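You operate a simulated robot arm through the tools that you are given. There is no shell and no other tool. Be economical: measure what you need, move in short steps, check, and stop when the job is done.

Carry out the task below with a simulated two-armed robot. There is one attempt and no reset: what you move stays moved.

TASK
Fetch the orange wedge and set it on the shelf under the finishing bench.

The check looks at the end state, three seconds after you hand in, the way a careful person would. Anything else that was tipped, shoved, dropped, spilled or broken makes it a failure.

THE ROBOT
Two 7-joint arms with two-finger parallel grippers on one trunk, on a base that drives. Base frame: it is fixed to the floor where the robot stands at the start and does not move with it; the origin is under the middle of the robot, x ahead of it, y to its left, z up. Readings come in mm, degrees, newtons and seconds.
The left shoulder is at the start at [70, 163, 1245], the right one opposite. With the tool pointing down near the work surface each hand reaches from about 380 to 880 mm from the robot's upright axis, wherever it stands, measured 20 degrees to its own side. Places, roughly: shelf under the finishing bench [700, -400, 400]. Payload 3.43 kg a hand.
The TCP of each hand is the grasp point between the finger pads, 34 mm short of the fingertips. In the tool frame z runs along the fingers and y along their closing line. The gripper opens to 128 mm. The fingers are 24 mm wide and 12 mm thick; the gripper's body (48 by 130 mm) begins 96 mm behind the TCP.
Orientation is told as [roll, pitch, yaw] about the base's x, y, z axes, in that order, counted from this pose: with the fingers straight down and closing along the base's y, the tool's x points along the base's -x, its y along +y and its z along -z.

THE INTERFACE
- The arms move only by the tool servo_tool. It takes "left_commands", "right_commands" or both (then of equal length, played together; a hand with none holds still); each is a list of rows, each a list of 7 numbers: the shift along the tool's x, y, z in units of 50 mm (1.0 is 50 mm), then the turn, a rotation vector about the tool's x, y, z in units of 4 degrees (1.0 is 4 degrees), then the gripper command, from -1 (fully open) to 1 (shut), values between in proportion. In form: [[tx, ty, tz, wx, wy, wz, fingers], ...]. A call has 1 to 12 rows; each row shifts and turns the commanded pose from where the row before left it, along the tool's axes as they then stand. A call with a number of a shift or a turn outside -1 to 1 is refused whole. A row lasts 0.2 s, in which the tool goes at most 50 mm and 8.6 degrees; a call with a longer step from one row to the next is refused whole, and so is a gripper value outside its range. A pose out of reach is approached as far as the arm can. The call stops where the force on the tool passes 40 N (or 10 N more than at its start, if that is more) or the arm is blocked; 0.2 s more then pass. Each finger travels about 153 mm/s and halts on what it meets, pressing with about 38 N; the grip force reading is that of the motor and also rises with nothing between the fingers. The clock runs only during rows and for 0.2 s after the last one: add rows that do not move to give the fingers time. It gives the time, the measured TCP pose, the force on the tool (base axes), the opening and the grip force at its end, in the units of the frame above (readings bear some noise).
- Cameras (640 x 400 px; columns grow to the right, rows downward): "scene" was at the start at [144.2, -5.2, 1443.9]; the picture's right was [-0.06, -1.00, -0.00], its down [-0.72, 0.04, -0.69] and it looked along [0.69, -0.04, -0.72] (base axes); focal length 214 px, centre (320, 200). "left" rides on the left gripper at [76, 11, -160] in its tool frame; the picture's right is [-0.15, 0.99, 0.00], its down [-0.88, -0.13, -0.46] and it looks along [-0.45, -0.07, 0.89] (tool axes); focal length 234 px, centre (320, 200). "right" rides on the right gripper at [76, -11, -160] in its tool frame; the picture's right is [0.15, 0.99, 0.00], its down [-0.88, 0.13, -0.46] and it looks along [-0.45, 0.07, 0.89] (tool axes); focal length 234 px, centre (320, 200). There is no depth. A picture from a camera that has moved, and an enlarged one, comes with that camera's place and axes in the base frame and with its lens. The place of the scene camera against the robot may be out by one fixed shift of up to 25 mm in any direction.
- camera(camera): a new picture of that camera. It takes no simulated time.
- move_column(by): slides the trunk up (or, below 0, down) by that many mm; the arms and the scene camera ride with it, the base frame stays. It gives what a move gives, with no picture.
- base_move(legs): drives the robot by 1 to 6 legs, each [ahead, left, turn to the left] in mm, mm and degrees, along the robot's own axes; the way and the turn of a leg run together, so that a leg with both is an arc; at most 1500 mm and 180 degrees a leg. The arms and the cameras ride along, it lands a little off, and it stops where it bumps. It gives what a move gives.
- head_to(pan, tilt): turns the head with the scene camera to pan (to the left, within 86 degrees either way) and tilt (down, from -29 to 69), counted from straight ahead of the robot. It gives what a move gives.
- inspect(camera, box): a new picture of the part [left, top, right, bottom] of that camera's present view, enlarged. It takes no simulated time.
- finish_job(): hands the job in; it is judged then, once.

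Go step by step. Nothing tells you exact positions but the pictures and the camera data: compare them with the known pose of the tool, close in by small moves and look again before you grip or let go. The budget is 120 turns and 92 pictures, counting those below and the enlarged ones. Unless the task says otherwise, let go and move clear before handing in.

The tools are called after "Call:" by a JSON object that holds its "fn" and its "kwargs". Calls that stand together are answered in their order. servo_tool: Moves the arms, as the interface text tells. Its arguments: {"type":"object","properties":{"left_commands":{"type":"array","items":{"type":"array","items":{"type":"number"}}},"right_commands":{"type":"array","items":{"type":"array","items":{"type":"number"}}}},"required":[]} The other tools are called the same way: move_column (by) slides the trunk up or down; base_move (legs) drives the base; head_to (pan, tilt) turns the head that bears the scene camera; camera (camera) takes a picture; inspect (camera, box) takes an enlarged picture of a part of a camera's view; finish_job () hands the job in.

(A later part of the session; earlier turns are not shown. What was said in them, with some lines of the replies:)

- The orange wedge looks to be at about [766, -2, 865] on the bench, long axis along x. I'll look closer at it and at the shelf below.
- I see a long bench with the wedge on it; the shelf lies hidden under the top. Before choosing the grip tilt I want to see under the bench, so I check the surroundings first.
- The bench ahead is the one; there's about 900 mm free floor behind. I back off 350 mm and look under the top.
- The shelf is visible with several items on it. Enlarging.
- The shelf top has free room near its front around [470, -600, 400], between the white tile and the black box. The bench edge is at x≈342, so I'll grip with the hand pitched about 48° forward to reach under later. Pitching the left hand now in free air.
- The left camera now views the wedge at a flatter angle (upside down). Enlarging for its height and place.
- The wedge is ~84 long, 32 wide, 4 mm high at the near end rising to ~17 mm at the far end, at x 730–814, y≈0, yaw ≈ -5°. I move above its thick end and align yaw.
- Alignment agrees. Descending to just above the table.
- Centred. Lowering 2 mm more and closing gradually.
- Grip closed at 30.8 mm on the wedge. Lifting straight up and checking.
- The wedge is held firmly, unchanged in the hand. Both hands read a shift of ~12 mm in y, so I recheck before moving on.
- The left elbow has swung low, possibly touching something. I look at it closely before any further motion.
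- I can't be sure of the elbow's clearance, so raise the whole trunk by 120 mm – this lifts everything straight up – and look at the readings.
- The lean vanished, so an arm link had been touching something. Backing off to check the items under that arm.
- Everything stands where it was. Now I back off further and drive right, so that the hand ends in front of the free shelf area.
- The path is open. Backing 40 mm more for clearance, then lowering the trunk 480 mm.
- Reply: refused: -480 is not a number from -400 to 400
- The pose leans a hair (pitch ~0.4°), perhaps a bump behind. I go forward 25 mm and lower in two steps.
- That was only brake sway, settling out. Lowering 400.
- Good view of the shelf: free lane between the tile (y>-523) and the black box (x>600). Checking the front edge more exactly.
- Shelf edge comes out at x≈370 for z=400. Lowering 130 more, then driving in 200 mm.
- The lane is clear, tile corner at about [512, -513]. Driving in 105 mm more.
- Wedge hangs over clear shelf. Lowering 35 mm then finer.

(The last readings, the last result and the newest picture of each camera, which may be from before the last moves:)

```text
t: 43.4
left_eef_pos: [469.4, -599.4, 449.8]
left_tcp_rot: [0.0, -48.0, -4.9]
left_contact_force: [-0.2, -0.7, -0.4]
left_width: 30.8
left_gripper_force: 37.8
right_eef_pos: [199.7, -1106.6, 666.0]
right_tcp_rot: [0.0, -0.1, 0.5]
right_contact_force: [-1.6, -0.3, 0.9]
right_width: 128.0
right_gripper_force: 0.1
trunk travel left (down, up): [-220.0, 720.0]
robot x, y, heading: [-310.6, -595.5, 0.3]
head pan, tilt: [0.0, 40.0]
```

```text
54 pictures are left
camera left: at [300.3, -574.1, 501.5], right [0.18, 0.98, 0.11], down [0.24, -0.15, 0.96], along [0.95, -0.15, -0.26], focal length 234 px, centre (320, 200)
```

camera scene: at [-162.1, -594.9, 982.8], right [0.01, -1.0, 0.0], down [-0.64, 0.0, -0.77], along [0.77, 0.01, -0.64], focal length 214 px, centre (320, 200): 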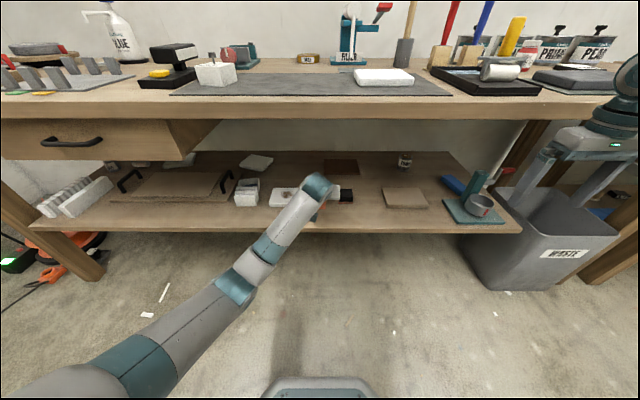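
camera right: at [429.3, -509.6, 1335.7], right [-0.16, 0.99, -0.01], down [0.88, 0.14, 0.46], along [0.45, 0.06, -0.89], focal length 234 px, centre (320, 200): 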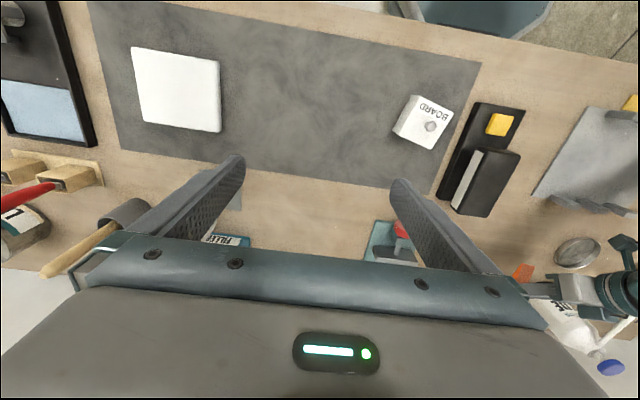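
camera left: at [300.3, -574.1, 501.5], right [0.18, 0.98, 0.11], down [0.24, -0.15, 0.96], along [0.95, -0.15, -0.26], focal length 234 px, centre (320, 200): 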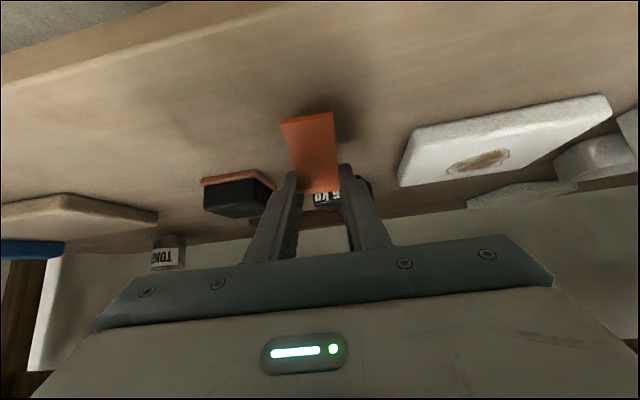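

About 15–20 mm above the shelf. Lowering 10 mm, then by small guarded steps.

Call:
{"fn": "move_column", "kwargs": {"by": -10}}

Call:
{"fn": "servo_tool", "kwargs": {"left_commands": [[0.03, 0, 0.027, 0, 0, 0, 1], [0, 0, 0, 0, 0, 0, 1]]}}

Call:
{"fn": "inspect", "kwargs": {"camera": "left", "box": [220, 60, 420, 220]}}

```text
t: 44.0
left_eef_pos: [468.1, -599.0, 440.3]
left_tcp_rot: [0.0, -47.9, -4.9]
left_contact_force: [0.4, -0.8, 0.1]
left_width: 30.5
left_gripper_force: 38.3
right_eef_pos: [197.5, -1106.0, 654.4]
right_tcp_rot: [-0.1, -0.1, 0.4]
right_contact_force: [-0.1, -0.7, 0.4]
right_width: 128.0
right_gripper_force: 0.0
trunk travel left (down, up): [-210.0, 730.0]
robot x, y, heading: [-315.0, -595.2, 0.5]
head pan, tilt: [0.0, 40.0]
```

```text
t: 44.6
left_eef_pos: [468.9, -599.2, 437.6]
left_tcp_rot: [0.0, -47.9, -4.9]
left_contact_force: [0.5, 0.3, 0.5]
left_width: 30.7
left_gripper_force: 38.8
right_eef_pos: [200.1, -1105.3, 655.5]
right_tcp_rot: [-0.1, 0.0, 0.5]
right_contact_force: [0.3, -0.4, 0.5]
right_width: 128.0
right_gripper_force: 0.1
trunk travel left (down, up): [-210.0, 730.0]
robot x, y, heading: [-308.8, -597.7, 0.4]
head pan, tilt: [0.0, 40.0]
```

```text
2.50 times, centred on (320, 140) of left
camera zoom: at [300.9, -573.6, 489.2], right [0.18, 0.98, 0.11], down [0.24, -0.15, 0.96], along [0.95, -0.15, -0.26], focal length 585 px, centre (320, 350)
```

zoom: 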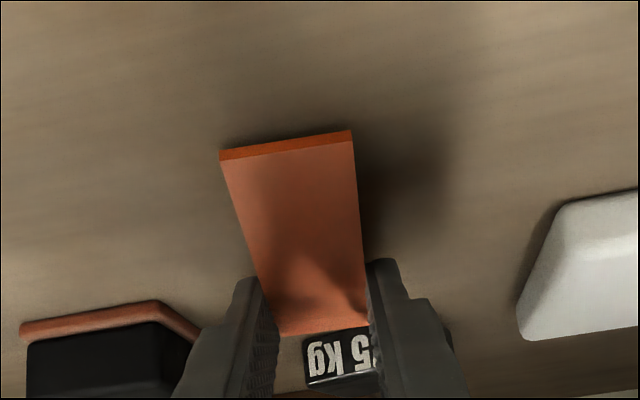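

No contact yet; continuing in 2 mm steps.

Call:
{"fn": "servo_tool", "kwargs": {"left_commands": [[0.03, 0, 0.027, 0, 0, 0, 1], [0, 0, 0, 0, 0, 0, 1]]}}

Call:
{"fn": "servo_tool", "kwargs": {"left_commands": [[0.03, 0, 0.027, 0, 0, 0, 1], [0, 0, 0, 0, 0, 0, 1]]}}

Call:
{"fn": "inspect", "kwargs": {"camera": "left", "box": [220, 60, 420, 220]}}

```text
t: 45.2
left_eef_pos: [469.4, -598.8, 436.3]
left_tcp_rot: [0.0, -47.9, -4.9]
left_contact_force: [-0.2, -0.2, -0.6]
left_width: 30.4
left_gripper_force: 38.0
right_eef_pos: [200.0, -1106.2, 654.1]
right_tcp_rot: [-0.1, 0.1, 0.4]
right_contact_force: [0.7, -0.1, 0.8]
right_width: 128.0
right_gripper_force: 0.0
trunk travel left (down, up): [-210.0, 730.0]
robot x, y, heading: [-309.0, -594.6, 0.3]
head pan, tilt: [0.0, 40.0]
```

```text
t: 45.8
left_eef_pos: [468.4, -599.8, 433.3]
left_tcp_rot: [0.0, -48.0, -4.9]
left_contact_force: [0.8, 0.3, 2.4]
left_width: 30.7
left_gripper_force: 37.7
right_eef_pos: [198.8, -1105.2, 654.6]
right_tcp_rot: [-0.1, 0.0, 0.4]
right_contact_force: [0.1, 0.2, 0.1]
right_width: 127.5
right_gripper_force: 0.0
trunk travel left (down, up): [-210.0, 730.0]
robot x, y, heading: [-310.8, -593.6, 0.7]
head pan, tilt: [0.0, 40.0]
```

```text
2.50 times, centred on (320, 140) of left
camera zoom: at [300.5, -574.1, 485.5], right [0.18, 0.98, 0.11], down [0.24, -0.15, 0.96], along [0.95, -0.15, -0.26], focal length 585 px, centre (320, 350)
```

zoom: 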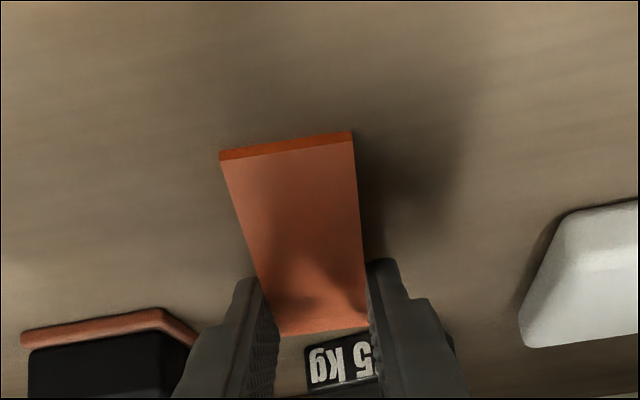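

A first 2.4 N of upward force – contact is starting. One more millimetre.

Call:
{"fn": "servo_tool", "kwargs": {"left_commands": [[0.015, 0, 0.0135, 0, 0, 0, 1], [0, 0, 0, 0, 0, 0, 1]]}}

```text
t: 46.4
left_eef_pos: [468.4, -599.0, 434.0]
left_tcp_rot: [-0.1, -48.0, -4.8]
left_contact_force: [0.4, 1.0, 7.6]
left_width: 30.2
left_gripper_force: 37.9
right_eef_pos: [199.2, -1105.2, 655.1]
right_tcp_rot: [-0.1, 0.0, 0.4]
right_contact_force: [-0.5, -0.2, 0.4]
right_width: 128.0
right_gripper_force: 0.1
trunk travel left (down, up): [-210.0, 730.0]
robot x, y, heading: [-311.6, -593.8, 0.2]
head pan, tilt: [0.0, 40.0]
```

Seated with 7.6 N. Opening gently.

Call:
{"fn": "servo_tool", "kwargs": {"left_commands": [[0, 0, 0, 0, 0, 0, 0.45], [0, 0, 0, 0, 0, 0, 0.3], [0, 0, 0, 0, 0, 0, 0.1], [0, 0, 0, 0, 0, 0, 0.05]]}}

Call:
{"fn": "camera", "kwargs": {"camera": "left"}}

```text
t: 47.4
left_eef_pos: [469.6, -599.3, 433.4]
left_tcp_rot: [0.0, -47.9, -4.9]
left_contact_force: [0.6, 0.8, -0.4]
left_width: 60.9
left_gripper_force: 0.2
right_eef_pos: [199.5, -1106.0, 654.0]
right_tcp_rot: [-0.1, 0.0, 0.4]
right_contact_force: [0.3, -0.1, 0.5]
right_width: 128.3
right_gripper_force: 0.1
trunk travel left (down, up): [-210.0, 730.0]
robot x, y, heading: [-311.7, -595.0, 0.2]
head pan, tilt: [0.0, 40.0]
```

```text
51 pictures are left
camera left: at [300.6, -574.0, 483.9], right [0.18, 0.98, 0.11], down [0.24, -0.15, 0.96], along [0.95, -0.15, -0.26], focal length 234 px, centre (320, 200)
```

left: 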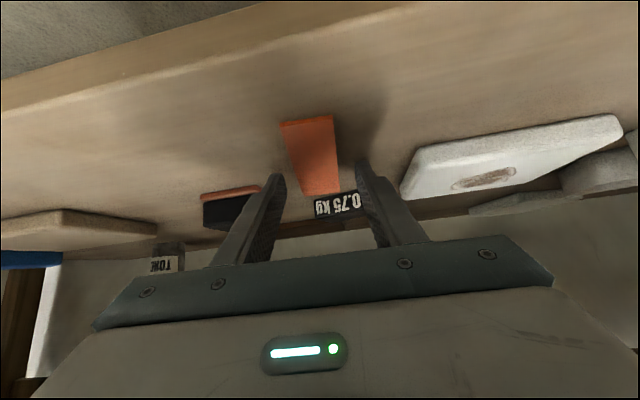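

The wedge rests flat on the shelf. Raising the trunk 100 mm, then backing out.

Call:
{"fn": "move_column", "kwargs": {"by": 100}}

Call:
{"fn": "base_move", "kwargs": {"legs": [[-200, 0, 0]]}}

Call:
{"fn": "camera", "kwargs": {"camera": "left"}}

Call:
{"fn": "camera", "kwargs": {"camera": "scene"}}

```text
t: 48.8
left_eef_pos: [470.1, -599.1, 533.4]
left_tcp_rot: [0.0, -47.9, -4.9]
left_contact_force: [0.0, 1.0, -0.6]
left_width: 60.8
left_gripper_force: 0.1
right_eef_pos: [200.7, -1106.1, 753.8]
right_tcp_rot: [0.1, 0.0, 0.4]
right_contact_force: [-0.3, -1.0, -0.6]
right_width: 127.9
right_gripper_force: 0.0
trunk travel left (down, up): [-310.0, 630.0]
robot x, y, heading: [-310.5, -595.3, 0.4]
head pan, tilt: [0.0, 40.0]
```

```text
t: 50.4
left_eef_pos: [270.0, -599.8, 533.9]
left_tcp_rot: [0.0, -48.0, -5.0]
left_contact_force: [0.0, -1.1, 0.5]
left_width: 60.9
left_gripper_force: 0.1
right_eef_pos: [0.5, -1106.8, 754.1]
right_tcp_rot: [-0.1, 0.0, 0.6]
right_contact_force: [0.0, 0.4, 0.8]
right_width: 127.9
right_gripper_force: 0.1
trunk travel left (down, up): [-310.0, 630.0]
robot x, y, heading: [-512.3, -597.3, 0.6]
head pan, tilt: [0.0, 40.0]
```

```text
50 pictures are left
camera left: at [100.8, -575.1, 584.5], right [0.18, 0.98, 0.11], down [0.24, -0.15, 0.96], along [0.95, -0.15, -0.26], focal length 234 px, centre (320, 200)
```

left: 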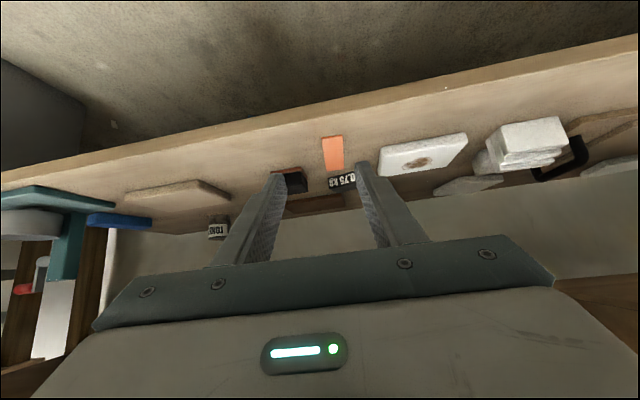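

```text
49 pictures are left
camera scene: at [-362.0, -596.3, 1037.9], right [0.01, -1.0, 0.0], down [-0.64, 0.0, -0.77], along [0.77, 0.01, -0.64], focal length 214 px, centre (320, 200)
```

scene: 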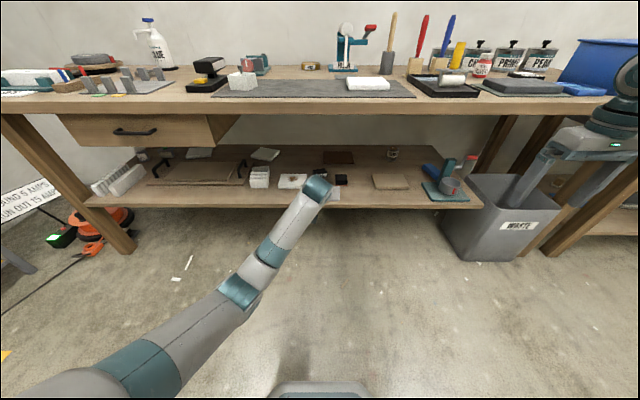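

The wedge rests flat on the shelf, well inside the front edge, with its neighbours untouched, and the hand is clear. Handing in.

Call:
{"fn": "finish_job", "kwargs": {}}

```text
The job is handed in.
```

The orange wedge is on the shelf under the finishing bench, lying flat and clear of the front edge, and the hand has let go and moved away.

While I lifted the wedge, the left arm briefly touched something, and the robot leaned about half a degree until I raised the trunk. I checked the pictures afterwards and saw nothing on the bench out of place.
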